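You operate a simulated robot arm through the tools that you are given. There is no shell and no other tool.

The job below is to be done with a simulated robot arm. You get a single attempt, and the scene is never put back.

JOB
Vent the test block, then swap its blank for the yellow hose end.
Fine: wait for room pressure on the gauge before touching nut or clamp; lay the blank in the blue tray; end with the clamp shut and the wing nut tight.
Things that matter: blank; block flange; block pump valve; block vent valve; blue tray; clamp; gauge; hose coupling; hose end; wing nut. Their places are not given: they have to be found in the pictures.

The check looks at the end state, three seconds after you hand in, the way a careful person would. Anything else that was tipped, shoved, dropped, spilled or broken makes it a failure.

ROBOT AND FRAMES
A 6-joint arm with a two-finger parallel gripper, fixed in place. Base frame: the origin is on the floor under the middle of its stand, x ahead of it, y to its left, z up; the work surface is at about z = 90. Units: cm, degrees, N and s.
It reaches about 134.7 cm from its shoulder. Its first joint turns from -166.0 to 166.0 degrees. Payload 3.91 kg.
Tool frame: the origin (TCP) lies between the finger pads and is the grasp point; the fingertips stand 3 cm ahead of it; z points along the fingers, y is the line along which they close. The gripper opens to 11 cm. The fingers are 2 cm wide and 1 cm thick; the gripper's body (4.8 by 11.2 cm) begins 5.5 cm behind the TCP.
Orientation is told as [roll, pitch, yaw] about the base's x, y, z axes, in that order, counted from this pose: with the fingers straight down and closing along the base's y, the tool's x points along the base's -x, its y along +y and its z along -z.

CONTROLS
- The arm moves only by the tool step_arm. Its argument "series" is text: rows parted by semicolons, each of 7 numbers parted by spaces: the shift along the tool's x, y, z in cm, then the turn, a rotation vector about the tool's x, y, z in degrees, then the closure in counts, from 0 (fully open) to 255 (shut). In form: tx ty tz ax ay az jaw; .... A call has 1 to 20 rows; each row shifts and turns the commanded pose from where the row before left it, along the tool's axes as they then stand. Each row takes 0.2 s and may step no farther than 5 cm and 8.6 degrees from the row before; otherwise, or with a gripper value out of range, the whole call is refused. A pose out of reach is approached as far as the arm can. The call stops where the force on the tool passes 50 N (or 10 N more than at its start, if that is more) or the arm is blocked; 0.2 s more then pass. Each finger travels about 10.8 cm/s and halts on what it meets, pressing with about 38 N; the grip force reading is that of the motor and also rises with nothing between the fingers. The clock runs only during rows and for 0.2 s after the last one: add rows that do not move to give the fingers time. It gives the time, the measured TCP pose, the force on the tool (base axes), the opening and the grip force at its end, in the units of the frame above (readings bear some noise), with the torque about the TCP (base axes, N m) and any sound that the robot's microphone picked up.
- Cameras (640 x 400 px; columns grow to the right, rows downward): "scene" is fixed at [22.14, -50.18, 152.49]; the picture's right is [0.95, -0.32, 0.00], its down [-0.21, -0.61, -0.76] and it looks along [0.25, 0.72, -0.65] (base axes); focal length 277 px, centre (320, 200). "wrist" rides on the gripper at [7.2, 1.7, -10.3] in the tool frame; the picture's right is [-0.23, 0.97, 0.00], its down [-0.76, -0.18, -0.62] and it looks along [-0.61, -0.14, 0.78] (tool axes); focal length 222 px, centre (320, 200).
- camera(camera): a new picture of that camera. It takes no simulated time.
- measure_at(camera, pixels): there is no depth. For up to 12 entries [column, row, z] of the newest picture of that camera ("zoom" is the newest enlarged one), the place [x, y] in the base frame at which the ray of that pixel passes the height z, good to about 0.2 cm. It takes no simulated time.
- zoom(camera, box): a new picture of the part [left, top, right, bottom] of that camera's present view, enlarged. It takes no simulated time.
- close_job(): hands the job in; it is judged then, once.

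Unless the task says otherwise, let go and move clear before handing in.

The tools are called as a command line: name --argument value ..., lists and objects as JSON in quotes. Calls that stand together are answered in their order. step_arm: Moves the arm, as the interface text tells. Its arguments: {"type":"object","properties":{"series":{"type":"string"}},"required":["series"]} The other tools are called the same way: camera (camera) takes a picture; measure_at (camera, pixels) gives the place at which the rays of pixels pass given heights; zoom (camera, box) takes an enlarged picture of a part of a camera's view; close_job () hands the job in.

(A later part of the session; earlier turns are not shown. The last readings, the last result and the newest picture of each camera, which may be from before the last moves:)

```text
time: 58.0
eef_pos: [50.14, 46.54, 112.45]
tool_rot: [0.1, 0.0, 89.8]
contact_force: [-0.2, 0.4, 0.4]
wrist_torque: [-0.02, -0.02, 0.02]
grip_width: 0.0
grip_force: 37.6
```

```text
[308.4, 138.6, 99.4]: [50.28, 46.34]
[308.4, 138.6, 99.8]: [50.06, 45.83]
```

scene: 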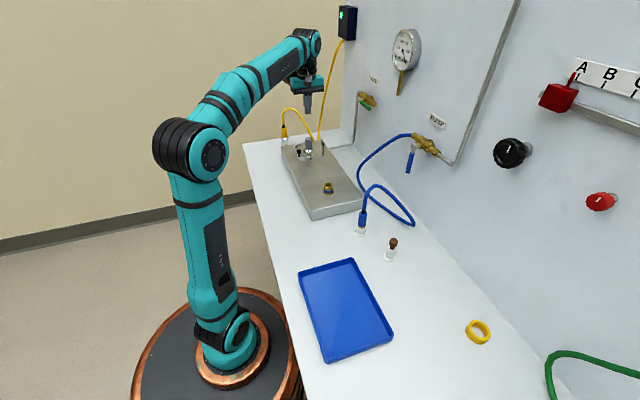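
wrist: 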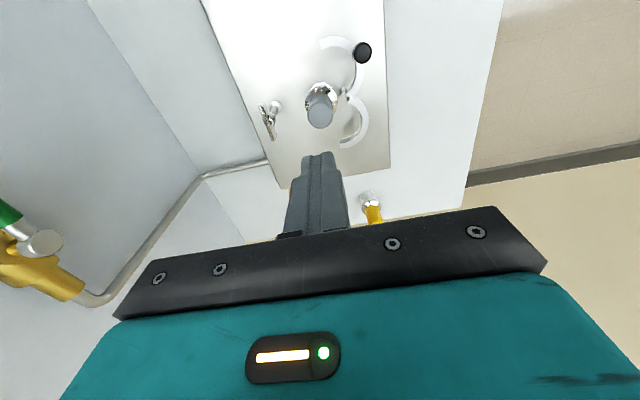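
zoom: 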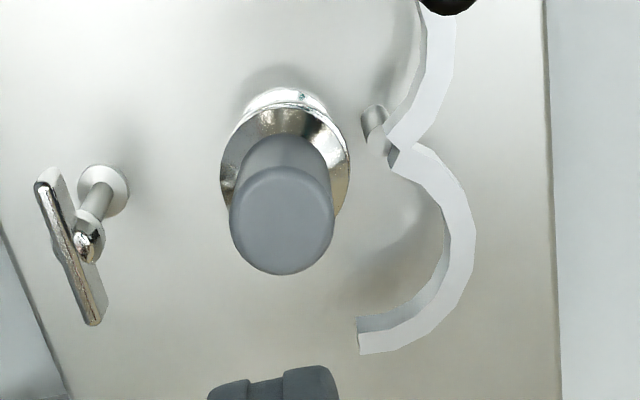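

The blank top is at about (50.1, 46.5), right under the tool. I'll open, descend to z 97.7, grip and read the forces.

step_arm --series "0 0 0 0 0 0 150; 0 0 0 0 0 0 150; 0 0 4 0 0 0 150; 0 0 4 0 0 0 150; 0 0 4 0 0 0 150; 0 0 2.7 0 0 0 150; 0 0 0 0 0 0 150; 0 0 0 0 0 0 255; 0 0 0 0 0 0 255; 0 0 0 0 0 0 255"

zoom --camera "scene" --box '[298, 130, 328, 162]'

```text
time: 60.2
eef_pos: [50.29, 46.5, 97.85]
tool_rot: [0.0, 0.1, 90.0]
contact_force: [1.0, -0.5, -3.5]
wrist_torque: [-0.06, 0.02, -0.02]
grip_width: 2.66
grip_force: 37.8
```

```text
12.50 times, centred on (313, 146) of scene
```

zoom: 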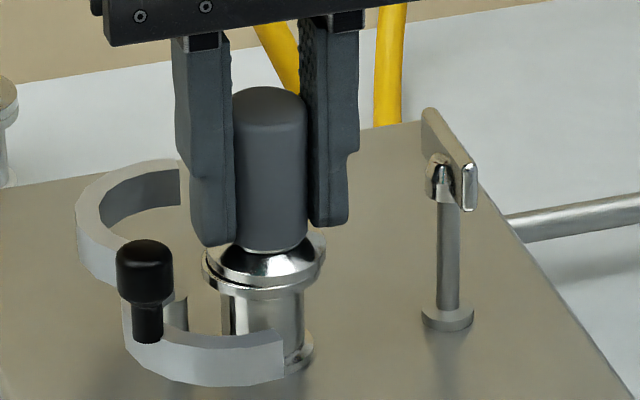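

The grip is solid at 2.66 cm with low force. I'll lift slowly by 0.2 cm steps and watch the vertical force.

step_arm --series "0 0 -0.15 0 0 0 255; 0 0 -0.15 0 0 0 255; 0 0 -0.15 0 0 0 255"

zoom --camera "scene" --box '[298, 130, 328, 162]'

```text
time: 61.0
eef_pos: [50.08, 46.7, 98.27]
tool_rot: [0.1, 0.2, 89.9]
contact_force: [3.8, 0.6, -4.3]
wrist_torque: [0.02, -0.18, -0.07]
grip_width: 2.68
grip_force: 38.0
```

```text
12.50 times, centred on (313, 146) of scene
```

zoom: 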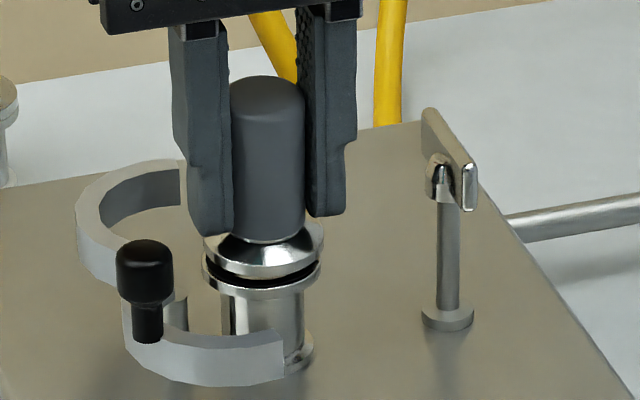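

The blank is lifting free now, with a clear gap at (265,280) and only about 4 N. I'll keep raising it at a moderate pace.

step_arm --series "0 0 -0.4 0 0 0 255; 0 0 -0.6 0 0 0 255; 0 0 -1 0 0 0 255; 0 0 -1.5 0 0 0 255; 0 0 -2 0 0 0 255; 0 0 -2 0 0 0 255; 0 0 -2 0 0 0 255; 0 0 -2 0 0 0 255; 0 0 -2 0 0 0 255; 0 0 0 0 0 0 255"

zoom --camera "scene" --box '[285, 100, 335, 165]'

```text
time: 63.2
eef_pos: [50.21, 46.56, 111.64]
tool_rot: [0.2, 0.1, 89.8]
contact_force: [-0.8, 0.2, -1.5]
wrist_torque: [0.0, 0.04, -0.02]
grip_width: 2.64
grip_force: 38.0
```

```text
6.15 times, centred on (310, 132) of scene
```

zoom: 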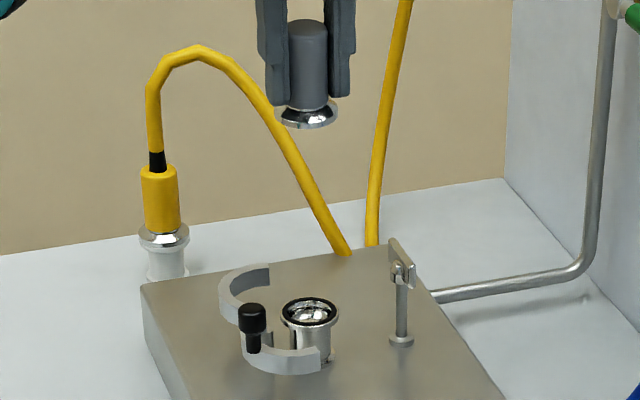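

The blank is out and the flange's black seal is visible at (310,312). I'll measure the tray's floor and corners before carrying it over.

measure_at --camera "scene" --pixels '[[298, 272, 87], [352.3, 258.2, 87], [393.2, 336.9, 87], [326, 363.7, 85.1], [347, 310, 85.6], [345, 300, 85.6], [313, 362, 85.6], [393, 340, 85.1]]'

zoom --camera "scene" --box '[285, 245, 405, 370]'

```text
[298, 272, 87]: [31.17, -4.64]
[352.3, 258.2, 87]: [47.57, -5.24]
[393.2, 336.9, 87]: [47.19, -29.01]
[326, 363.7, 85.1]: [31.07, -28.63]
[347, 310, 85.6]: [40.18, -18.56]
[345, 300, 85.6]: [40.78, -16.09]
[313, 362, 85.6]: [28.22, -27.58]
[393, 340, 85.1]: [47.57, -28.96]
```

```text
3.20 times, centred on (345, 308) of scene
```

zoom: 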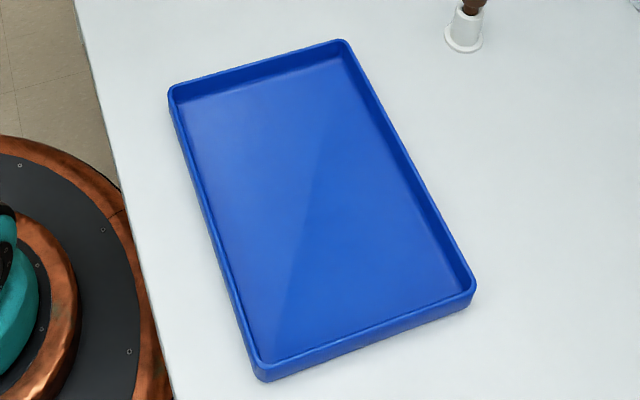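

The tray spans about x 31–47.5 and y −29 to −5, with its floor near z 85.5. I'll carry the blank there at z ≈ 113, moving over x ≈ 42 to stay clear of the blue hose.

step_arm --series "0 0 -1.5 0 0 0 255; 2 1 0 0 0 0 255; 3.5 1.5 0 0 0 0 255; 3.8 1.5 0 0 0 0 255; 3.8 1.5 0 0 0 0 255; 3.8 1.5 0 0 0 0 255; 3.8 1 0 0 0 0 255; 3.8 0.8 0 0 0 0 255; 3.8 0.7 0 0 0 0 255; 3.8 0.5 0 0 0 0 255; 3.8 0 0 0 0 0 255; 3.8 0 0 0 0 0 255; 3.8 0 0 0 0 0 255; 3.8 0 0 0 0 0 255; 3.8 0 0 0 0 0 255; 3.8 0 0 0 0 0 255; 3.5 0 0 0 0 0 255; 2 0 0 0 0 0 255; 0 0 0 0 0 0 255"

camera --camera "scene"

camera --camera "wrist"

```text
time: 67.2
eef_pos: [39.88, -14.09, 113.22]
tool_rot: [0.1, 0.1, 89.9]
contact_force: [-0.3, -0.1, -1.5]
wrist_torque: [0.0, -0.01, -0.03]
grip_width: 2.69
grip_force: 37.6
```

```text
taken
```

scene: 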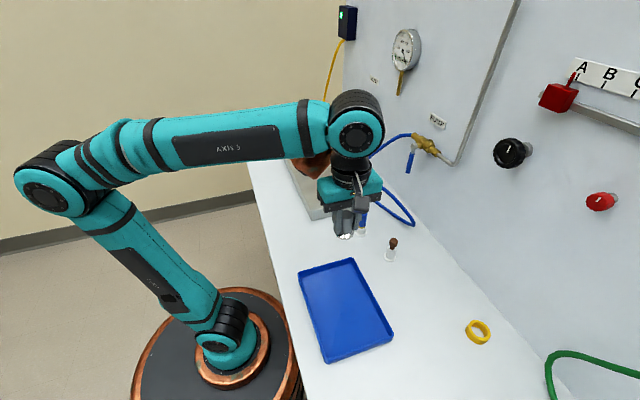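

```text
taken
```

wrist: 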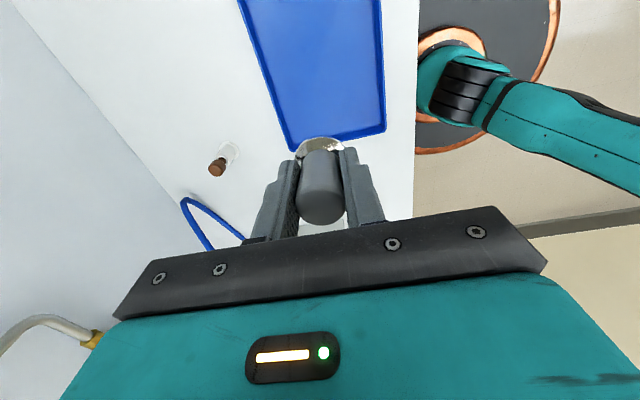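

The blank is held firmly over the tray. I'll shift to y ≈ −16 and lower, stopping a couple of cm above the expected floor contact.

step_arm --series "1.9 0 2 0 0 0 255; 0 0 4 0 0 0 255; 0 0 4 0 0 0 255; 0 0 4 0 0 0 255; 0 0 3.5 0 0 0 255; 0 0 2 0 0 0 255; 0 0 1.5 0 0 0 255; 0 0 0 0 0 0 255"

zoom --camera "scene" --box '[285, 225, 405, 350]'

```text
time: 69.0
eef_pos: [40.02, -15.81, 92.28]
tool_rot: [0.1, 0.1, 89.9]
contact_force: [-0.6, -0.4, -1.2]
wrist_torque: [0.02, -0.01, 0.04]
grip_width: 2.66
grip_force: 38.2
```

```text
3.20 times, centred on (345, 288) of scene
```

zoom: 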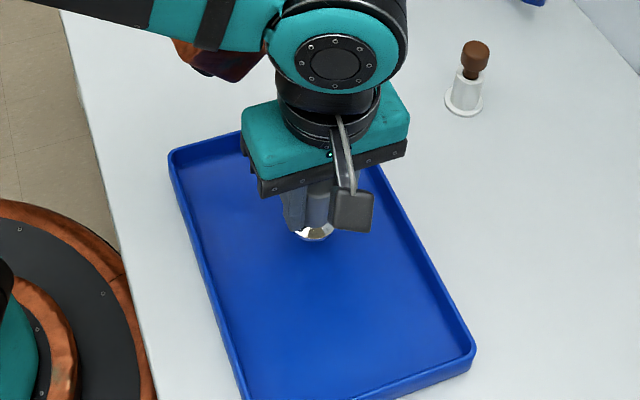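

The blank hangs just above the tray floor. I'll lower in small steps and look for contact.

step_arm --series "0 0 0.4 0 0 0 255; 0 0 0.4 0 0 0 255; 0 0 0.4 0 0 0 255; 0 0 0.3 0 0 0 255; 0 0 0 0 0 0 255"

```text
time: 70.2
eef_pos: [39.86, -15.85, 90.73]
tool_rot: [0.1, 0.1, 90.0]
contact_force: [-0.9, -0.2, -1.6]
wrist_torque: [0.05, -0.01, 0.0]
grip_width: 2.68
grip_force: 38.0
```

No contact yet at z 90.7, so I'll continue with finer steps.

step_arm --series "0 0 0.25 0 0 0 255; 0 0 0.25 0 0 0 255; 0 0 0.25 0 0 0 255; 0 0 0 0 0 0 255"

zoom --camera "scene" --box '[325, 250, 365, 300]'

```text
time: 71.2
eef_pos: [40.0, -15.78, 90.1]
tool_rot: [0.0, 0.2, 90.0]
contact_force: [0.2, -0.3, -2.0]
wrist_torque: [-0.02, 0.01, -0.01]
grip_width: 2.65
grip_force: 38.1
```

```text
8.00 times, centred on (345, 275) of scene
```

zoom: 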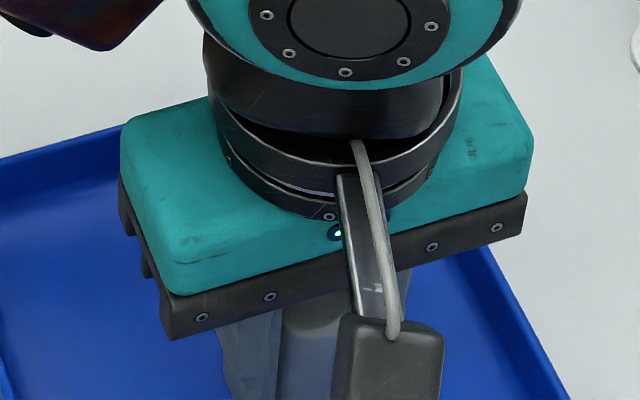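

step_arm --series "0 0 0.2 0 0 0 255; 0 0 0.2 0 0 0 255; 0 0 0 0 0 0 255"

zoom --camera "scene" --box '[315, 270, 375, 320]'

```text
time: 72.0
eef_pos: [39.91, -15.72, 89.91]
tool_rot: [0.0, 0.1, 89.9]
contact_force: [-1.0, 1.5, 36.8]
wrist_torque: [-0.08, 0.09, 0.01]
grip_width: 2.67
grip_force: 37.6
```

```text
8.00 times, centred on (345, 295) of scene
```

zoom: 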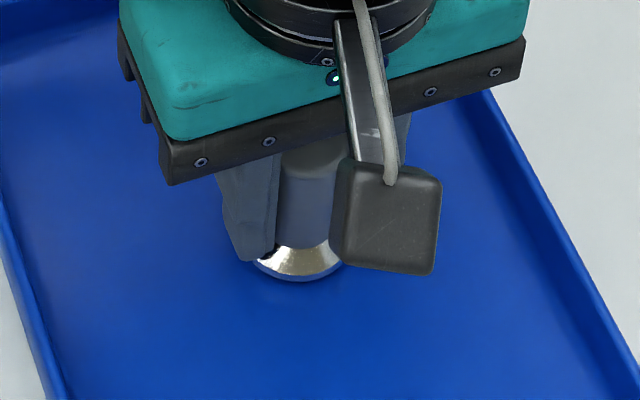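

Contact with the tray floor reads +37 N. I'll ease up 0.2 cm, release the blank upright and lift straight away.

step_arm --series "0 0 -0.25 0 0 0 255; 0 0 0 0 0 0 255; 0 0 0 0 0 0 200; 0 0 0 0 0 0 150; 0 0 0 0 0 0 130; 0 0 -1.5 0 0 0 130; 0 0 -3 0 0 0 130; 0 0 -4 0 0 0 130; 0 0 -4 0 0 0 130; 0 0 0 0 0 0 130"

zoom --camera "scene" --box '[285, 235, 405, 350]'

camera --camera "wrist"

```text
time: 74.2
eef_pos: [39.93, -15.98, 102.59]
tool_rot: [0.0, 0.2, 89.9]
contact_force: [0.1, 0.1, 0.3]
wrist_torque: [0.01, 0.0, 0.01]
grip_width: 5.4
grip_force: 0.1
```

```text
3.48 times, centred on (345, 292) of scene
```

zoom: 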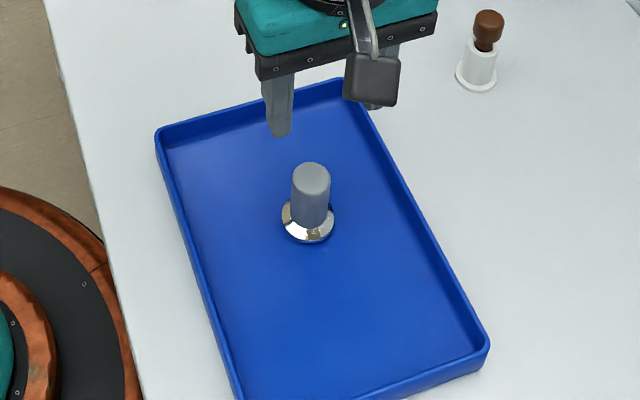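

```text
taken
```

wrist: 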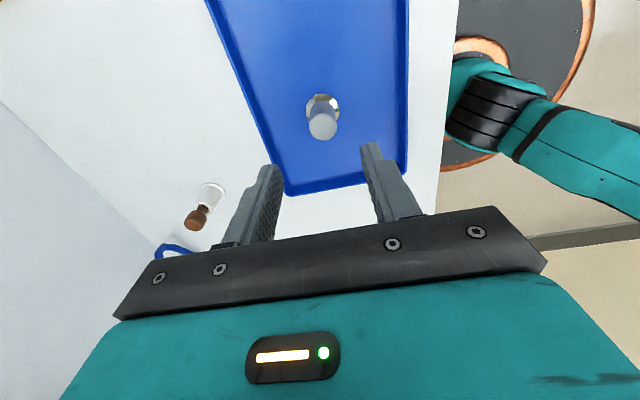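

The blank stands upright and stable in the tray at zoom (308,205). Next is the yellow hose end: since its hose leaves upward and bends toward +x, I'll grip it from the −x side with the tool tilted. First I'll lift, yaw back to 0 and travel there at height.

step_arm --series "0 0 -4 0 0 0 130; 0 0 -4 0 0 0 130; 0 0 -4 0 0 0 130; 0 0 -3 0 0 7.5 130; 0 0 0 0 0 7.5 130; 0 0 0 0 0 7.5 130; 0 0 0 0 0 7.5 130; 0 0 0 0 0 7.5 130; 0 0 0 0 0 7.5 130; 0 0 0 0 0 7.5 130; 0 0 0 0 0 7.5 130; 0 0 0 0 0 7.5 130; 0 0 0 0 0 7.5 130; 0 0 0 0 0 7.5 130; 0 0 0 0 0 7.5 130; 0 0 0 0 0 0 130"

step_arm --series "0 3 0 0 0 0 130; 0.2 4.3 0 0 0 0 130; 0.2 4.3 0 0 0 0 130; 0.2 4.3 0 0 0 0 130; 0.2 4.3 0 0 0 0 130; 0.2 4.3 0 0 0 0 130; 0.2 4.3 0 0 0 0 130; 0.2 4.3 0 0 0 0 130; 0.2 4.3 0 0 0 0 130; 0.2 4.3 0 0 0 0 130; 0.2 4.3 0 0 0 0 130; 0.2 4.3 0 0 0 0 130; 0.2 4.3 0 0 0 0 130; 0 4.3 0 0 0 0 130; 0 4.3 0 0 0 0 130; 0 4.3 0 0 0 0 130; 0 4 0 0 0 0 130; 0 3 0 0 0 0 130; 0 0 0 0 0 0 130"

camera --camera "scene"

camera --camera "wrist"

```text
time: 77.6
eef_pos: [39.97, -15.7, 117.44]
tool_rot: [-0.1, 0.1, -0.3]
contact_force: [-0.6, 0.5, -0.2]
wrist_torque: [0.0, -0.02, 0.0]
grip_width: 5.36
grip_force: 0.2
```

```text
time: 81.6
eef_pos: [37.56, 58.8, 117.3]
tool_rot: [0.0, 0.1, -0.1]
contact_force: [-0.1, 0.2, -0.4]
wrist_torque: [0.02, 0.0, 0.01]
grip_width: 5.36
grip_force: 0.1
```

```text
taken
```

scene: 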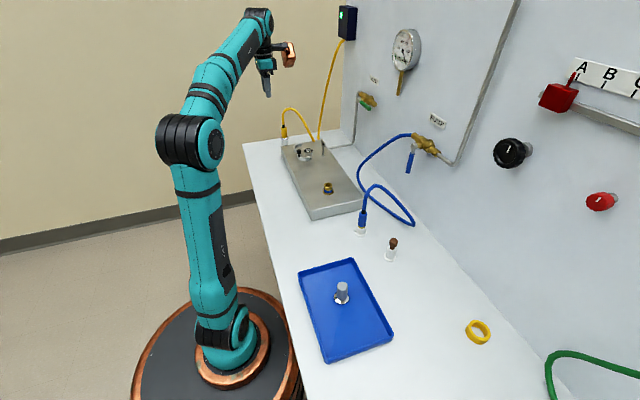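

```text
taken
```

wrist: 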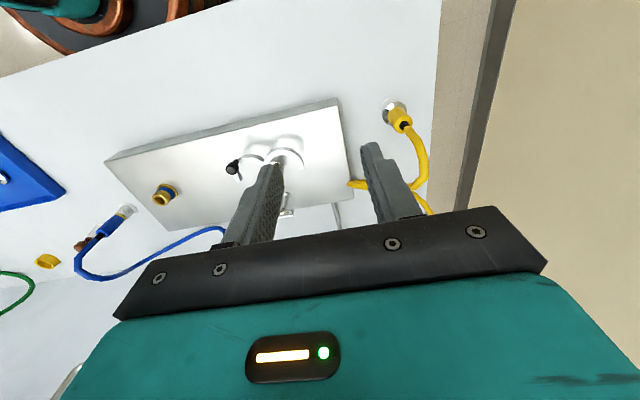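

The blank still stands in the tray at (342,293), and the yellow hose end is visible at wrist (400,118). I'll zoom in from both cameras to place it precisely.

zoom --camera "wrist" --box '[340, 70, 460, 170]'

zoom --camera "scene" --box '[270, 100, 310, 155]'

```text
4.00 times, centred on (400, 120) of wrist
```

zoom: 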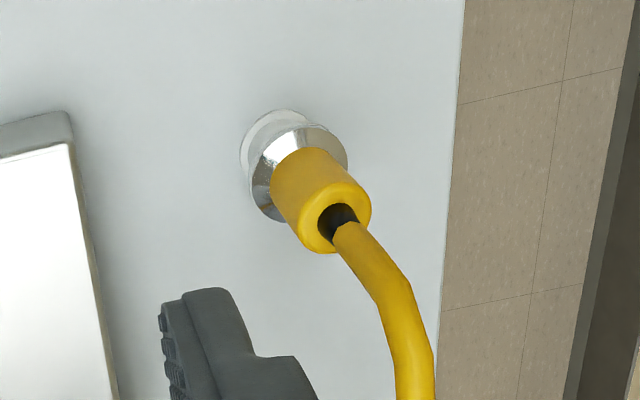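

```text
7.27 times, centred on (290, 128) of scene
```

zoom: 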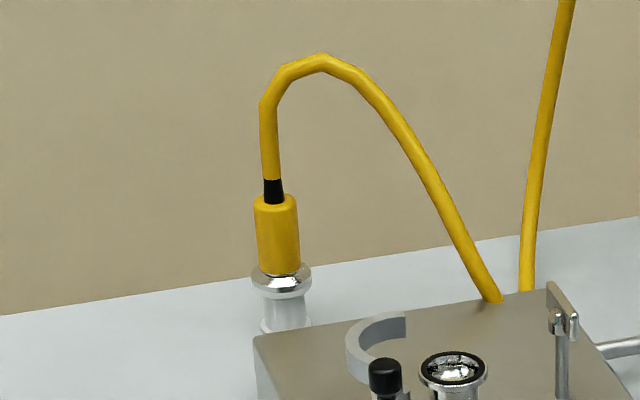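

measure_at --camera "wrist" --pixels '[[388.75, 105, 85.2], [395, 114, 89], [395, 114, 90], [404.5, 124.5, 94], [404.5, 124.5, 95], [404.5, 124.5, 96]]'

measure_at --camera "scene" --pixels '[[285.2, 145.6, 85.2], [284.6, 139.5, 88], [284.6, 139.5, 89], [284.6, 139.5, 90], [284, 128, 94], [284, 128, 95], [284, 128, 96], [282.8, 117, 101], [290, 107, 104]]'

```text
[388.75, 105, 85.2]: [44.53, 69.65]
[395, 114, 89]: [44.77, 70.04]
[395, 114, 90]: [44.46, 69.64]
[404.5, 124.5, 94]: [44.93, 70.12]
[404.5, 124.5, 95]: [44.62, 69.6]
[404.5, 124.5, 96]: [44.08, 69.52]
```

```text
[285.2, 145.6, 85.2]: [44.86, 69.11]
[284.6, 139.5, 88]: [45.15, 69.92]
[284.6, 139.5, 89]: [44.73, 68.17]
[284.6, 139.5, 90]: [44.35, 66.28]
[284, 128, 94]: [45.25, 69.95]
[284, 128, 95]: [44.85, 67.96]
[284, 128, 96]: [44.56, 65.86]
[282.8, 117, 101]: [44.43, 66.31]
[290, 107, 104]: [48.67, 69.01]
```

The hose end's axis is at about (44.8, 69.8), with its flange near z 88.3 and its yellow body from about 89.3 to 94.2. I'll move to a stand-off on the −x side and pitch the tool to −60°.

step_arm --series "0.85 3.65 2.3 0 0 0 130; 0.85 3.65 2.3 0 0 0 130; 0.85 3.65 2.3 0 0 0 130; 0 0 0 0 -7.5 0 130; 0 0 0 0 -7.5 0 130; 0 0 0 0 -7.5 0 130; 0 0 0 0 -7.5 0 130; 0 0 0 0 -7.5 0 130; 0 0 0 0 -7.5 0 130; 0 0 0 0 -7.5 0 130; 0 0 0 0 -7.5 0 130; 0 0 0 0 0 0 130"

camera --camera "scene"

camera --camera "wrist"

```text
time: 84.2
eef_pos: [35.1, 69.77, 110.58]
tool_rot: [0.0, -59.9, 0.0]
contact_force: [-0.7, -0.2, 0.5]
wrist_torque: [0.0, 0.01, -0.01]
grip_width: 5.37
grip_force: 0.1
```

```text
taken
```

scene: 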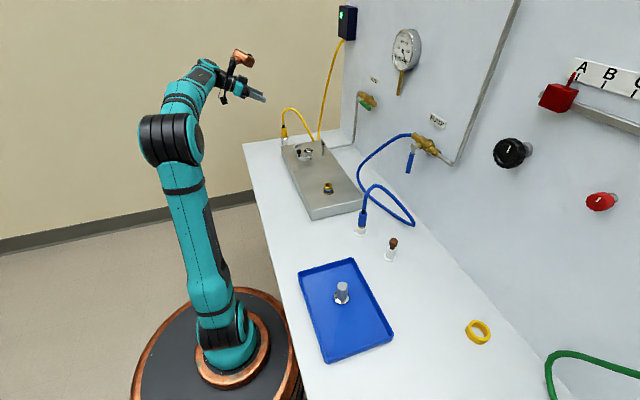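

```text
taken
```

wrist: 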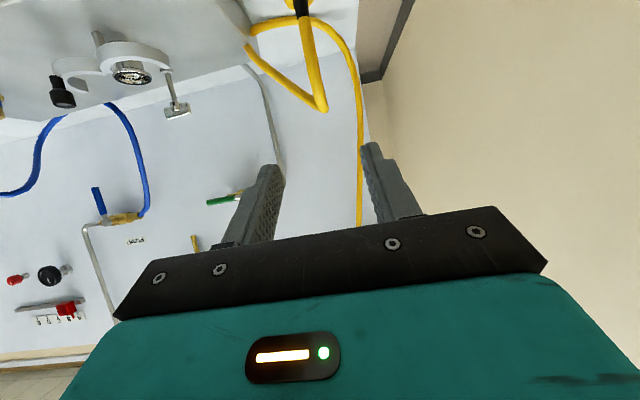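

The tilt is set and the hose end is ahead, with its hose at wrist (305,20). I'll lower straight down to the stand-off height and check the line-up.

step_arm --series "3.46 0 2 0 0 0 130; 3.46 0 2 0 0 0 130; 3.46 0 2 0 0 0 130; 1.4 0 0.8 0 0 0 130; 0 0 0 0 0 0 130"

camera --camera "wrist"

zoom --camera "scene" --box '[255, 95, 315, 155]'

```text
time: 85.4
eef_pos: [35.17, 69.63, 96.85]
tool_rot: [-0.2, -59.9, 0.1]
contact_force: [0.4, -0.1, -0.7]
wrist_torque: [0.01, 0.01, 0.01]
grip_width: 5.38
grip_force: 0.3
```

```text
taken
```

wrist: 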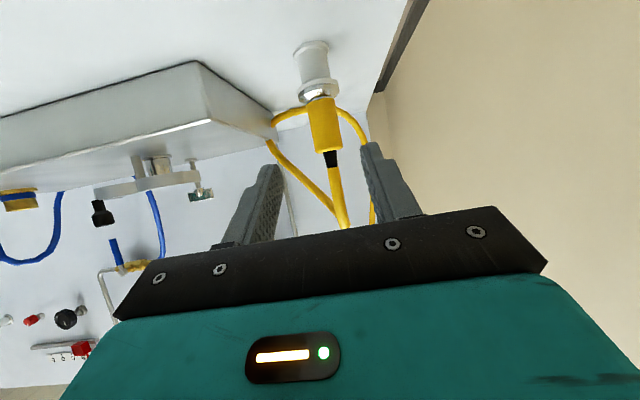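

```text
6.67 times, centred on (285, 125) of scene
```

zoom: 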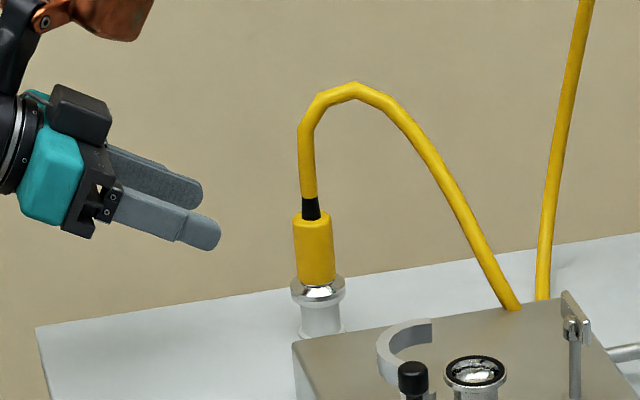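

The hose end lines up with axis y ≈ 69.95 and a body centre near z 91.8. I'll approach along the tool axis in steps, stopping before the final grip position.

step_arm --series "-0.1 0.3 2.5 0 0 0 130; -0.1 0 2.5 0 0 0 130; -0.1 0 2 0 0 0 130; 0 0 0 0 0 0 130"

camera --camera "wrist"

zoom --camera "scene" --box '[255, 95, 315, 155]'

```text
time: 86.4
eef_pos: [41.47, 69.87, 93.87]
tool_rot: [-0.1, -59.8, 0.1]
contact_force: [-0.8, 0.3, 0.2]
wrist_torque: [0.0, -0.01, -0.02]
grip_width: 5.38
grip_force: 0.1
```

```text
taken
```

wrist: 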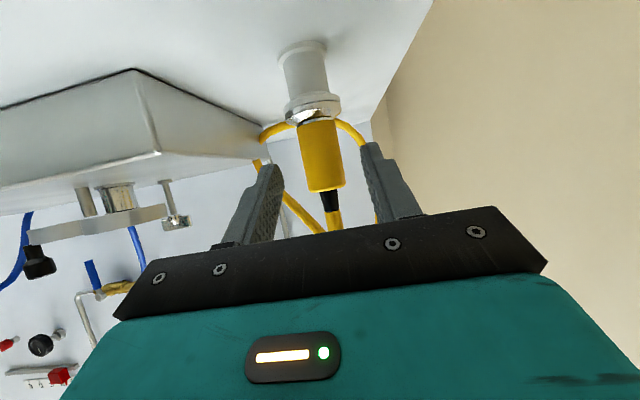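

```text
6.67 times, centred on (285, 125) of scene
```

zoom: 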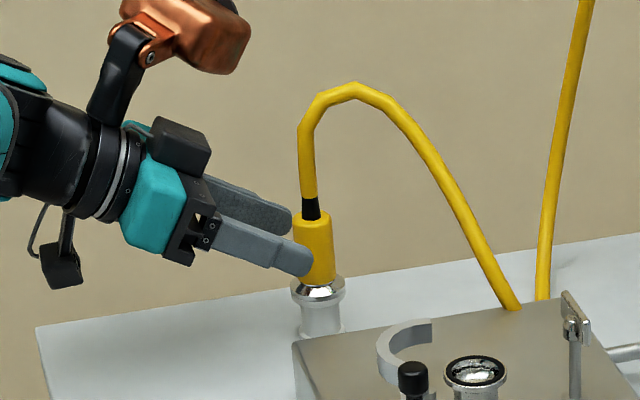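

The fingers straddle the yellow body and the box clears the hose by about 2 cm. I'll advance the last 2.4 cm and close the grip.

step_arm --series "0.1 0.05 1.2 0 0 0 130; 0.1 0.05 1.2 0 0 0 130; 0 0 0 0 0 0 130; 0 0 0 0 0 0 200; 0 0 0 0 0 0 255; 0 0 0 0 0 0 255"

zoom --camera "scene" --box '[255, 95, 315, 155]'

camera --camera "wrist"

```text
time: 87.8
eef_pos: [43.32, 70.02, 92.28]
tool_rot: [-0.1, -59.9, 0.1]
contact_force: [0.2, 2.1, 1.0]
wrist_torque: [0.06, 0.03, 0.05]
grip_width: 2.62
grip_force: 37.8
```

```text
6.67 times, centred on (285, 125) of scene
```

zoom: 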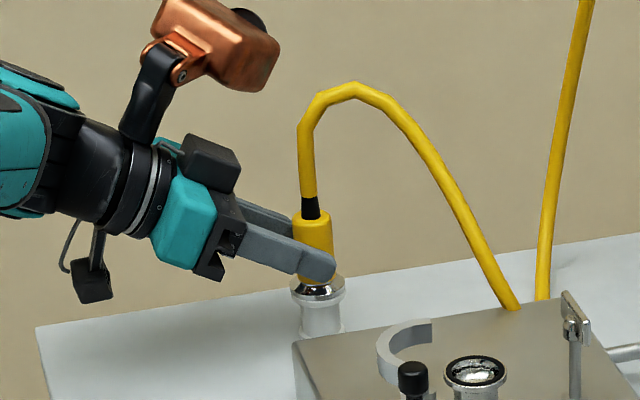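

```text
taken
```

wrist: 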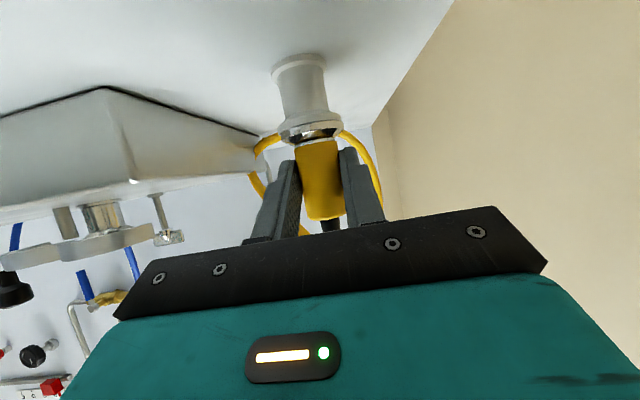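

The yellow body is gripped at 2.62 cm. I'll lift straight up slowly at first and check that it comes off the stub.

step_arm --series "-0.26 0 -0.15 0 0 0 255; -0.26 0 -0.15 0 0 0 255; -0.43 0 -0.25 0 0 0 255; -0.87 0 -0.5 0 0 0 255; 0 0 0 0 0 0 255"

zoom --camera "scene" --box '[255, 95, 315, 155]'

```text
time: 89.0
eef_pos: [43.33, 69.97, 94.53]
tool_rot: [-0.1, -59.8, 0.0]
contact_force: [0.4, -0.4, -1.1]
wrist_torque: [0.0, 0.03, 0.02]
grip_width: 2.65
grip_force: 38.1
```

```text
6.67 times, centred on (285, 125) of scene
```

zoom: 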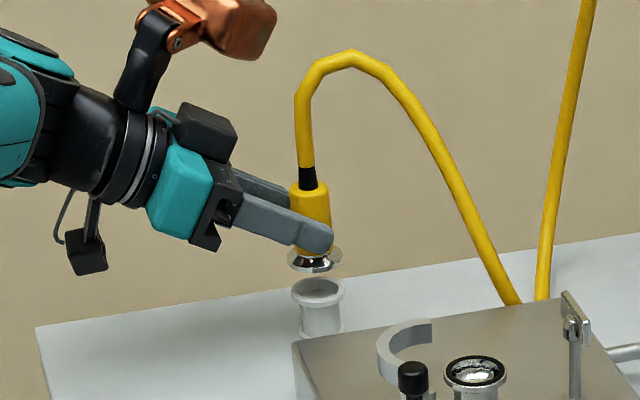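

The hose end is off its white stub with only about 1 N of load. I'll raise it to clear the clamp and nut, then carry it toward the block flange.

step_arm --series "-2.2 0 -1.25 0 0 0 255; -2.6 0 -1.5 0 0 0 255; -2.6 0 -1.5 0 0 0 255; -2.4 0 -1.4 0 0 0 255; 0 0 0 0 0 0 255"

zoom --camera "scene" --box '[255, 60, 345, 160]'

```text
time: 90.2
eef_pos: [43.33, 70.08, 105.66]
tool_rot: [-0.2, -59.9, 0.2]
contact_force: [0.2, -0.9, -0.1]
wrist_torque: [-0.01, 0.01, 0.0]
grip_width: 2.62
grip_force: 38.4
```

```text
4.00 times, centred on (300, 110) of scene
```

zoom: 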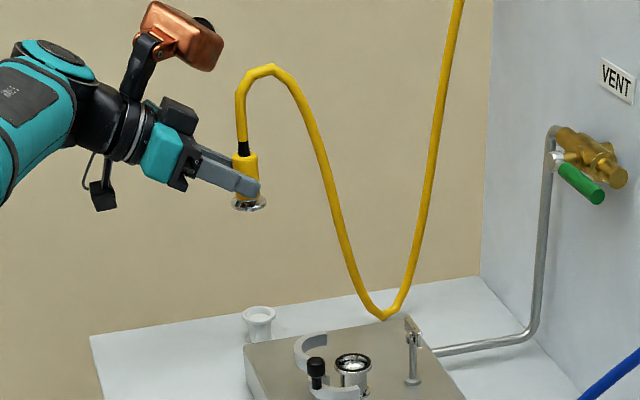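

The hose hangs freely, with its low loop behind the plate at zoom (385,318). I'll move slowly toward the flange at this height.

step_arm --series "-0.27 -2.35 0.468 0 0 0 255; -0.27 -2.35 0.468 0 0 0 255; -0.27 -2.35 0.468 0 0 0 255; -0.27 -2.35 0.468 0 0 0 255; -0.27 -2.35 0.468 0 0 0 255; -0.27 -2.35 0.468 0 0 0 255; -0.27 -2.35 0.468 0 0 0 255; -0.27 -2.35 0.468 0 0 0 255; -0.27 -2.35 0.468 0 0 0 255; -0.27 -2.35 0.468 0 0 0 255; 0 0 0 0 0 0 255"

camera --camera "wrist"

zoom --camera "scene" --box '[265, 70, 355, 170]'

```text
time: 92.6
eef_pos: [48.87, 46.6, 105.3]
tool_rot: [-0.2, -59.9, 0.0]
contact_force: [0.2, 0.0, -0.6]
wrist_torque: [-0.02, 0.04, -0.02]
grip_width: 2.67
grip_force: 37.7
```

```text
taken
```

wrist: 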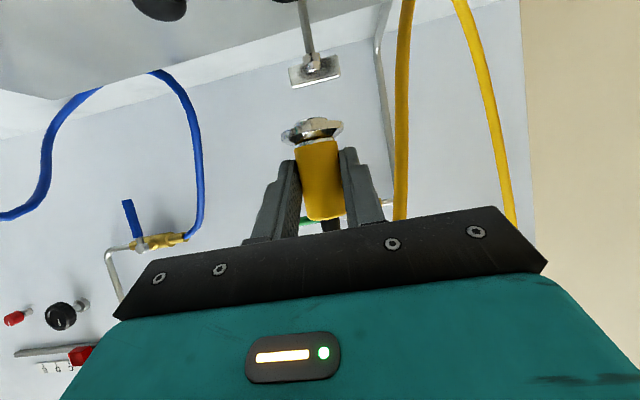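

```text
4.00 times, centred on (310, 120) of scene
```

zoom: 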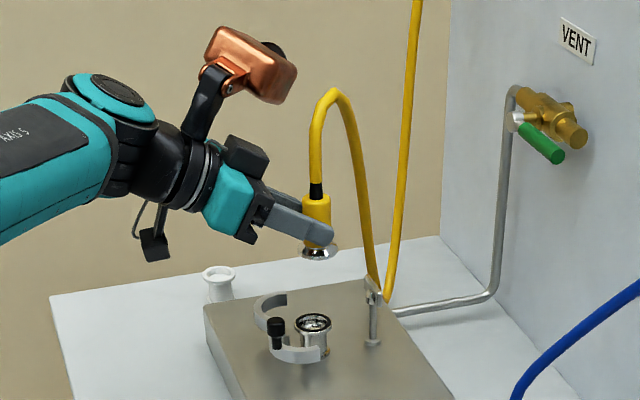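

The hose end is above the flange and the hose passes behind the nut. I'll zoom in and measure the hose-end flange against the block flange for centring.

zoom --camera "scene" --box '[293, 118, 328, 162]'

zoom --camera "wrist" --box '[260, 90, 380, 240]'

```text
9.09 times, centred on (310, 140) of scene
```

zoom: 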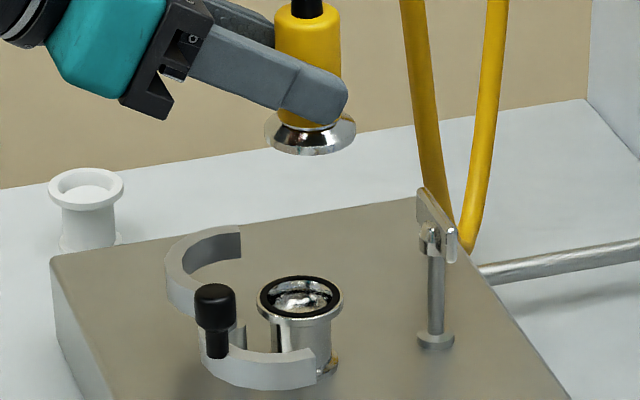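

```text
2.67 times, centred on (320, 165) of wrist
```

zoom: 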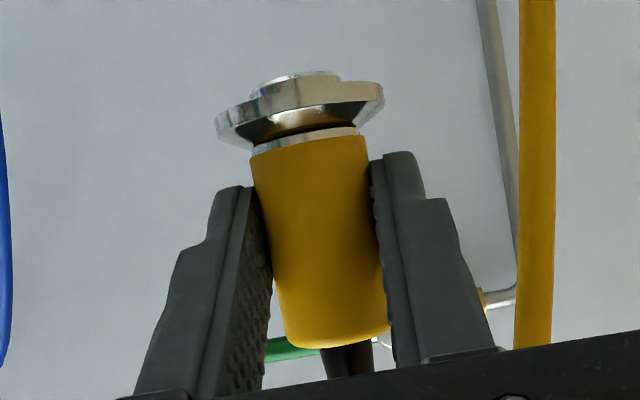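

measure_at --camera "scene" --pixels '[[309, 132.6, 101], [309, 132.6, 101.5], [309, 132.6, 102], [309, 132.6, 102.5], [307.9, 150.7, 93.5], [307.9, 150.7, 94], [307.9, 150.7, 93]]'

measure_at --camera "wrist" --pixels '[[312.5, 132, 101], [312.5, 132, 101.5], [312.5, 132, 102], [312.5, 132, 102.5]]'

```text
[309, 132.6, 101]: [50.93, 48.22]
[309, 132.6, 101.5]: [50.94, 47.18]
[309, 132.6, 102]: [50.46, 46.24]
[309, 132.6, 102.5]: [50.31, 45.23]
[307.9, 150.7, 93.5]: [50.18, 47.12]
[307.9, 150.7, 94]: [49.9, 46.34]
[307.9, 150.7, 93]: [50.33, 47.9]
```

```text
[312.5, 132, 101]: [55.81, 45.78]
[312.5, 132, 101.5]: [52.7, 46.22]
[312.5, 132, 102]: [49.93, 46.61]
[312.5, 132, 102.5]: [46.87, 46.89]
```

The two views put the hose-end flange at (50.6, 46.5, z ≈ 101.9) and the block flange at about (50.0, 46.5, 93.9). I'll shift −x by 0.5 and lower partway.

step_arm --series "0.25 0 -0.43 0 0 0 255; 1.3 0 0.75 0 0 0 255; 1.3 0 0.75 0 0 0 255; 1.3 0 0.75 0 0 0 255; 1.0 0 0.58 0 0 0 255; 0 0 0 0 0 0 255"

camera --camera "wrist"

zoom --camera "scene" --box '[293, 128, 328, 166]'

zoom --camera "wrist" --box '[240, 60, 400, 200]'

```text
time: 94.0
eef_pos: [48.21, 46.68, 99.75]
tool_rot: [0.0, -60.0, 0.0]
contact_force: [-0.8, 0.5, -1.3]
wrist_torque: [0.03, 0.01, 0.0]
grip_width: 2.65
grip_force: 38.4
```

```text
taken
```

wrist: 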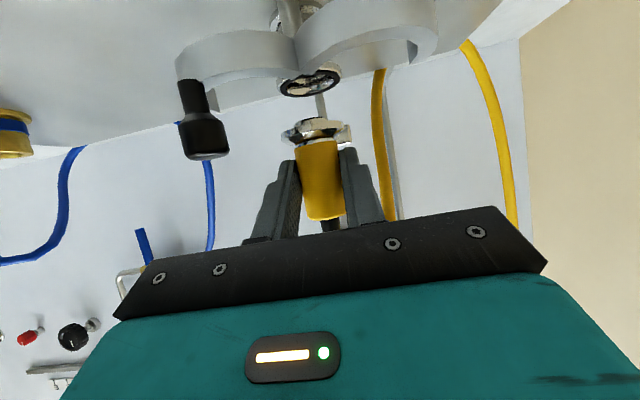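

```text
10.53 times, centred on (310, 147) of scene
```

zoom: 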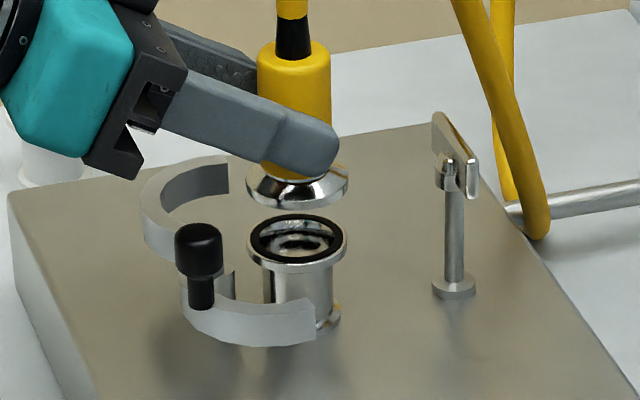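

```text
2.86 times, centred on (320, 130) of wrist
```

zoom: 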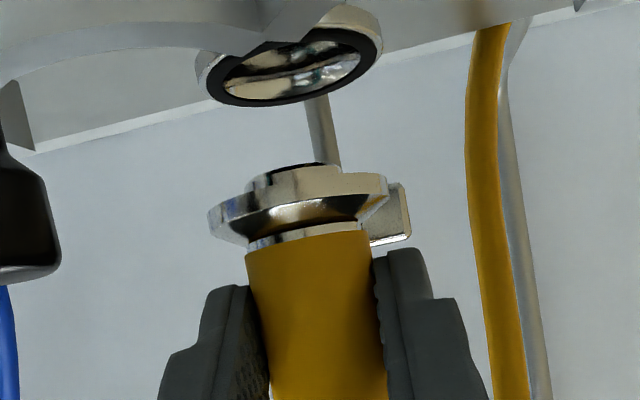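

Scene columns line up (hose flange at 297, block flange at 297). The wrist view hints at a small y offset, so I'll triangulate both rims again.

measure_at --camera "scene" --pixels '[[307.8, 145.4, 96], [307.8, 145.4, 96.5], [307.8, 145.4, 97], [307.8, 150.8, 93.5], [307.8, 150.8, 94], [307.8, 150.8, 94.5]]'

measure_at --camera "wrist" --pixels '[[312.3, 133.5, 96], [312.3, 133.5, 96.5], [312.3, 133.5, 97], [311.3, 83.8, 93.5], [311.3, 83.8, 94], [311.3, 83.8, 94.5]]'

```text
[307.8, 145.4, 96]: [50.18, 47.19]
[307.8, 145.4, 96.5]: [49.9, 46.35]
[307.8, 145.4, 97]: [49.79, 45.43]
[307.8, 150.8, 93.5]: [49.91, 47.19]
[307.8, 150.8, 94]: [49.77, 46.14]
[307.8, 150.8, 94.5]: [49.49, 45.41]
```

```text
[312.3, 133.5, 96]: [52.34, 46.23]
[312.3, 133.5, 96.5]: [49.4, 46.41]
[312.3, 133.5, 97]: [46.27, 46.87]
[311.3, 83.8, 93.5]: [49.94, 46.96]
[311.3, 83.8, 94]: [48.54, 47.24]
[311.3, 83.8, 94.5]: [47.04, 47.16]
```

Triangulation puts the hose rim at (49.95, 46.45) and the block rim at (49.93, 47.0). I'll shift +y by 0.5 and lower another 1.8 cm, leaving about 1 cm of gap, then look again.

step_arm --series "0 0.5 0 0 0 0 255; 0.78 0 0.45 0 0 0 255; 0.78 0 0.45 0 0 0 255; 0 0 0 0 0 0 255"

camera --camera "wrist"

zoom --camera "wrist" --box '[250, 60, 390, 180]'

zoom --camera "scene" --box '[296, 134, 322, 164]'

```text
time: 95.0
eef_pos: [48.18, 47.08, 98.04]
tool_rot: [-0.2, -59.9, 0.1]
contact_force: [-0.3, -0.4, -2.0]
wrist_torque: [0.0, 0.04, -0.02]
grip_width: 2.64
grip_force: 37.4
```

```text
taken
```

wrist: 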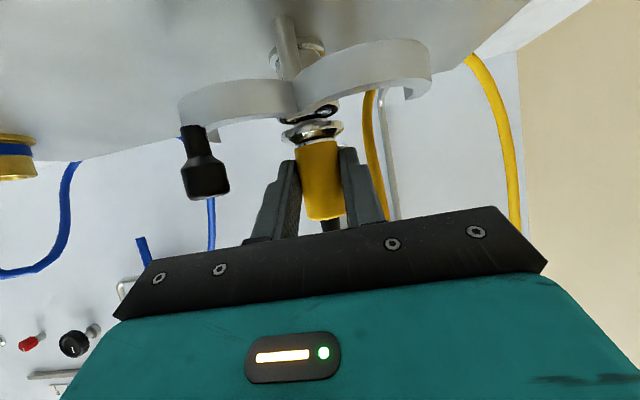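

```text
3.33 times, centred on (320, 120) of wrist
```

zoom: 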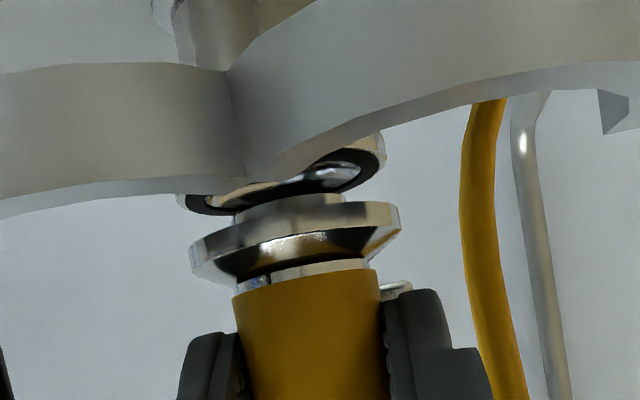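

```text
13.33 times, centred on (309, 149) of scene
```

zoom: 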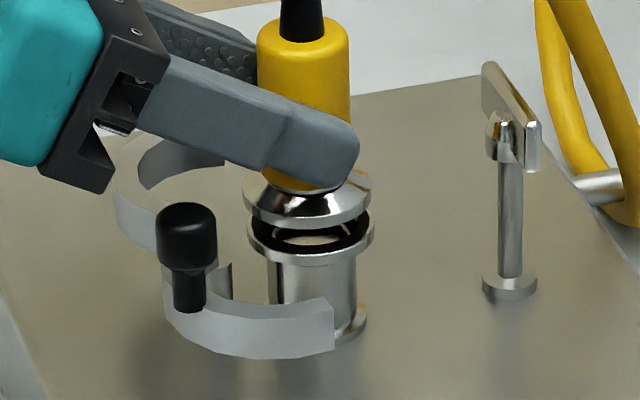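

The rims are now aligned: wrist centres 295 and 282 match the expected vertical lean, and scene centres are 307 and 311. I'll add 0.1 cm in +x and lower slowly, watching force.

step_arm --series "-0.05 0 0.09 0 0 0 255; 0.26 0 0.15 0 0 0 255; 0.26 0 0.15 0 0 0 255; 0 0 0 0 0 0 255"

zoom --camera "scene" --box '[296, 134, 322, 164]'

```text
time: 96.0
eef_pos: [48.34, 46.88, 97.62]
tool_rot: [-0.2, -59.8, 0.1]
contact_force: [-0.3, -0.4, -1.7]
wrist_torque: [0.01, 0.01, 0.03]
grip_width: 2.64
grip_force: 38.2
```

```text
13.33 times, centred on (309, 149) of scene
```

zoom: 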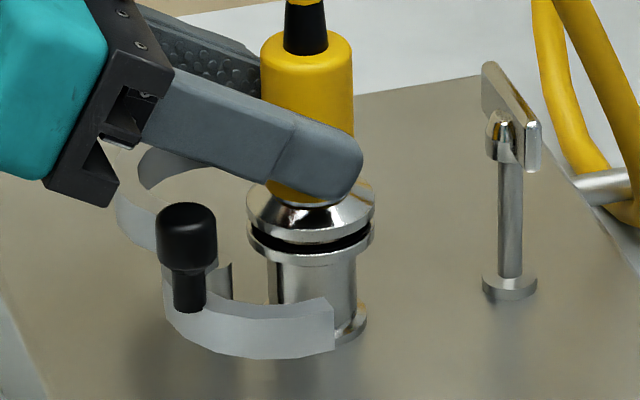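

step_arm --series "0.17 0 0.1 0 0 0 255; 0.17 0 0.1 0 0 0 255; 0 0 0 0 0 0 255"

zoom --camera "scene" --box '[296, 134, 322, 164]'

```text
time: 96.8
eef_pos: [48.28, 46.92, 97.23]
tool_rot: [-0.2, -59.9, -0.1]
contact_force: [-0.2, -0.1, 3.4]
wrist_torque: [0.04, -0.05, 0.02]
grip_width: 2.65
grip_force: 37.7
```

```text
13.33 times, centred on (309, 149) of scene
```

zoom: 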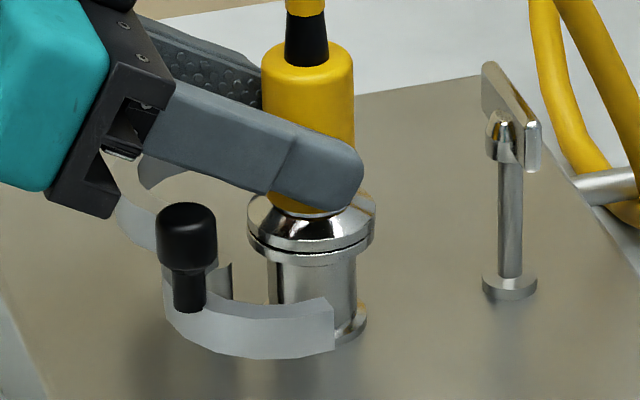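

The flanges are just touching (+3.4 N) with the rims concentric. I'll press lightly to seat it and check.

step_arm --series "0.13 0 0.075 0 0 0 255; 0 0 0 0 0 0 255"

zoom --camera "scene" --box '[296, 134, 322, 164]'

zoom --camera "wrist" --box '[250, 60, 390, 180]'

```text
time: 97.4
eef_pos: [48.35, 46.9, 97.19]
tool_rot: [0.0, -60.0, -0.1]
contact_force: [0.2, 6.3, 12.0]
wrist_torque: [0.15, -0.09, 0.12]
grip_width: 2.65
grip_force: 37.8
```

```text
13.33 times, centred on (309, 149) of scene
```

zoom: 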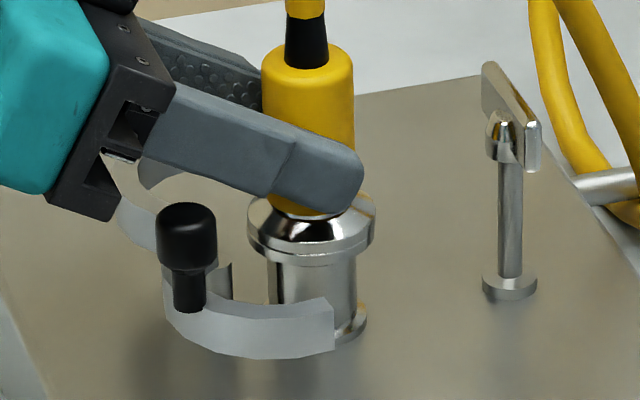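

```text
3.33 times, centred on (320, 120) of wrist
```

zoom: 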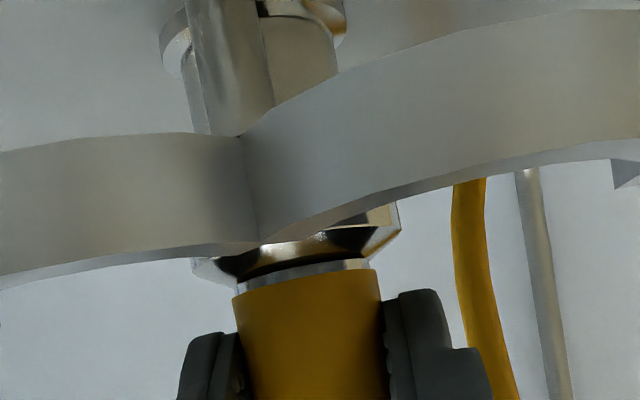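

The hose end is seated flush with 12 N of contact. I'll open the fingers and back out along the tool axis.

step_arm --series "0.06 0 0.035 0 0 0 255; 0 0 0 0 0 0 200; 0 0 0 0 0 0 130; 0 0 0 0 0 0 130; 0 0 -1.5 0 0 0 130; 0 0 -2.5 0 0 0 130; 0 0 -3 0 0 0 130; 0 0 -3 0 0 0 130; 0 0 0 0 0 0 130"

zoom --camera "scene" --box '[280, 90, 350, 165]'

camera --camera "wrist"

```text
time: 99.4
eef_pos: [39.6, 47.02, 102.01]
tool_rot: [-0.2, -59.9, 0.0]
contact_force: [-0.2, -0.1, 0.2]
wrist_torque: [0.01, 0.02, -0.03]
grip_width: 5.4
grip_force: 0.0
```

```text
5.33 times, centred on (315, 128) of scene
```

zoom: 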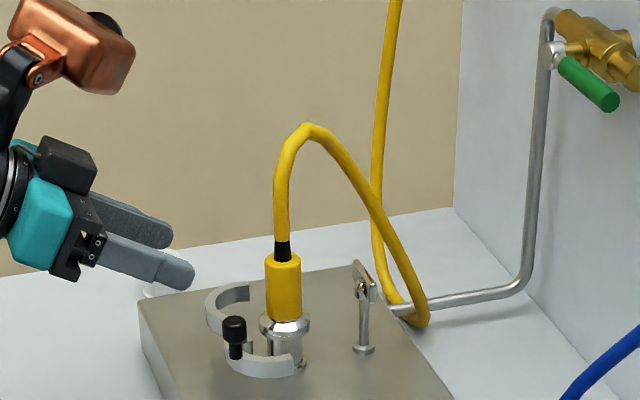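

```text
taken
```

wrist: 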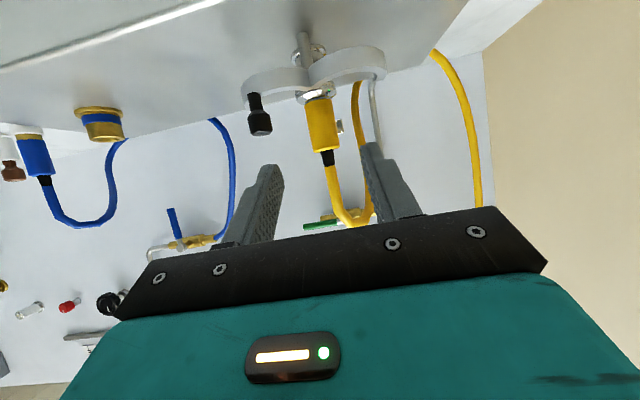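

The hose end stands seated on the flange, and the hose now arches over toward +x near the nut. I'll work from the −y side for the rest: retreat up, then turn the tilted tool to face +y to close the clamp.

step_arm --series "0 0 -2 0 0 0 130; -2.6 -3.4 -1.5 0 0 0 150; -2.6 -3.4 -1.5 0 0 0 150; -2.6 -3.4 -1.5 0 0 0 150; -2.6 -3.4 -1.5 0 0 0 150; 0 -3.4 0 0 0 0 170; 0 0 0 -7.08 0 -4.09 170; 0 0 0 -7.08 0 -4.09 170; 0 0 0 -7.08 0 -4.09 170; 0 0 0 -7.08 0 -4.09 170; 0 0 0 -7.08 0 -4.09 170; 0 0 0 -7.08 0 -4.09 170; 0 0 0 -7.08 0 -4.09 170; 0 0 0 -7.08 0 -4.09 170; 0 0 0 -7.08 0 -4.09 170; 0 0 0 -7.08 0 -4.09 170; 0 0 0 -7.08 0 -4.09 170; 0 0 0 0 0 0 170"

camera --camera "scene"

camera --camera "wrist"

```text
time: 103.2
eef_pos: [37.99, 30.16, 115.19]
tool_rot: [0.1, -59.9, 89.8]
contact_force: [0.9, -0.5, 0.0]
wrist_torque: [0.0, 0.0, 0.01]
grip_width: 3.66
grip_force: 0.0
```

```text
taken
```

scene: 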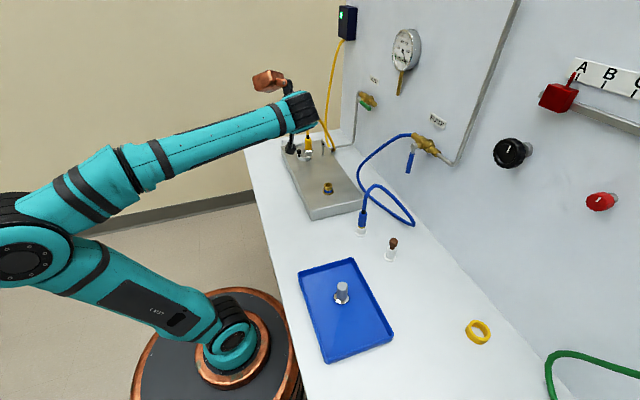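

```text
taken
```

wrist: 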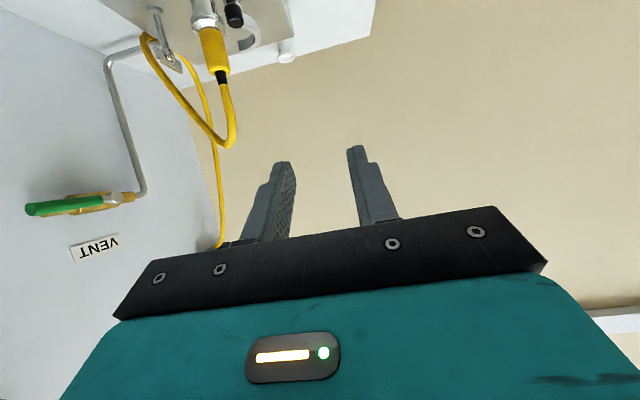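

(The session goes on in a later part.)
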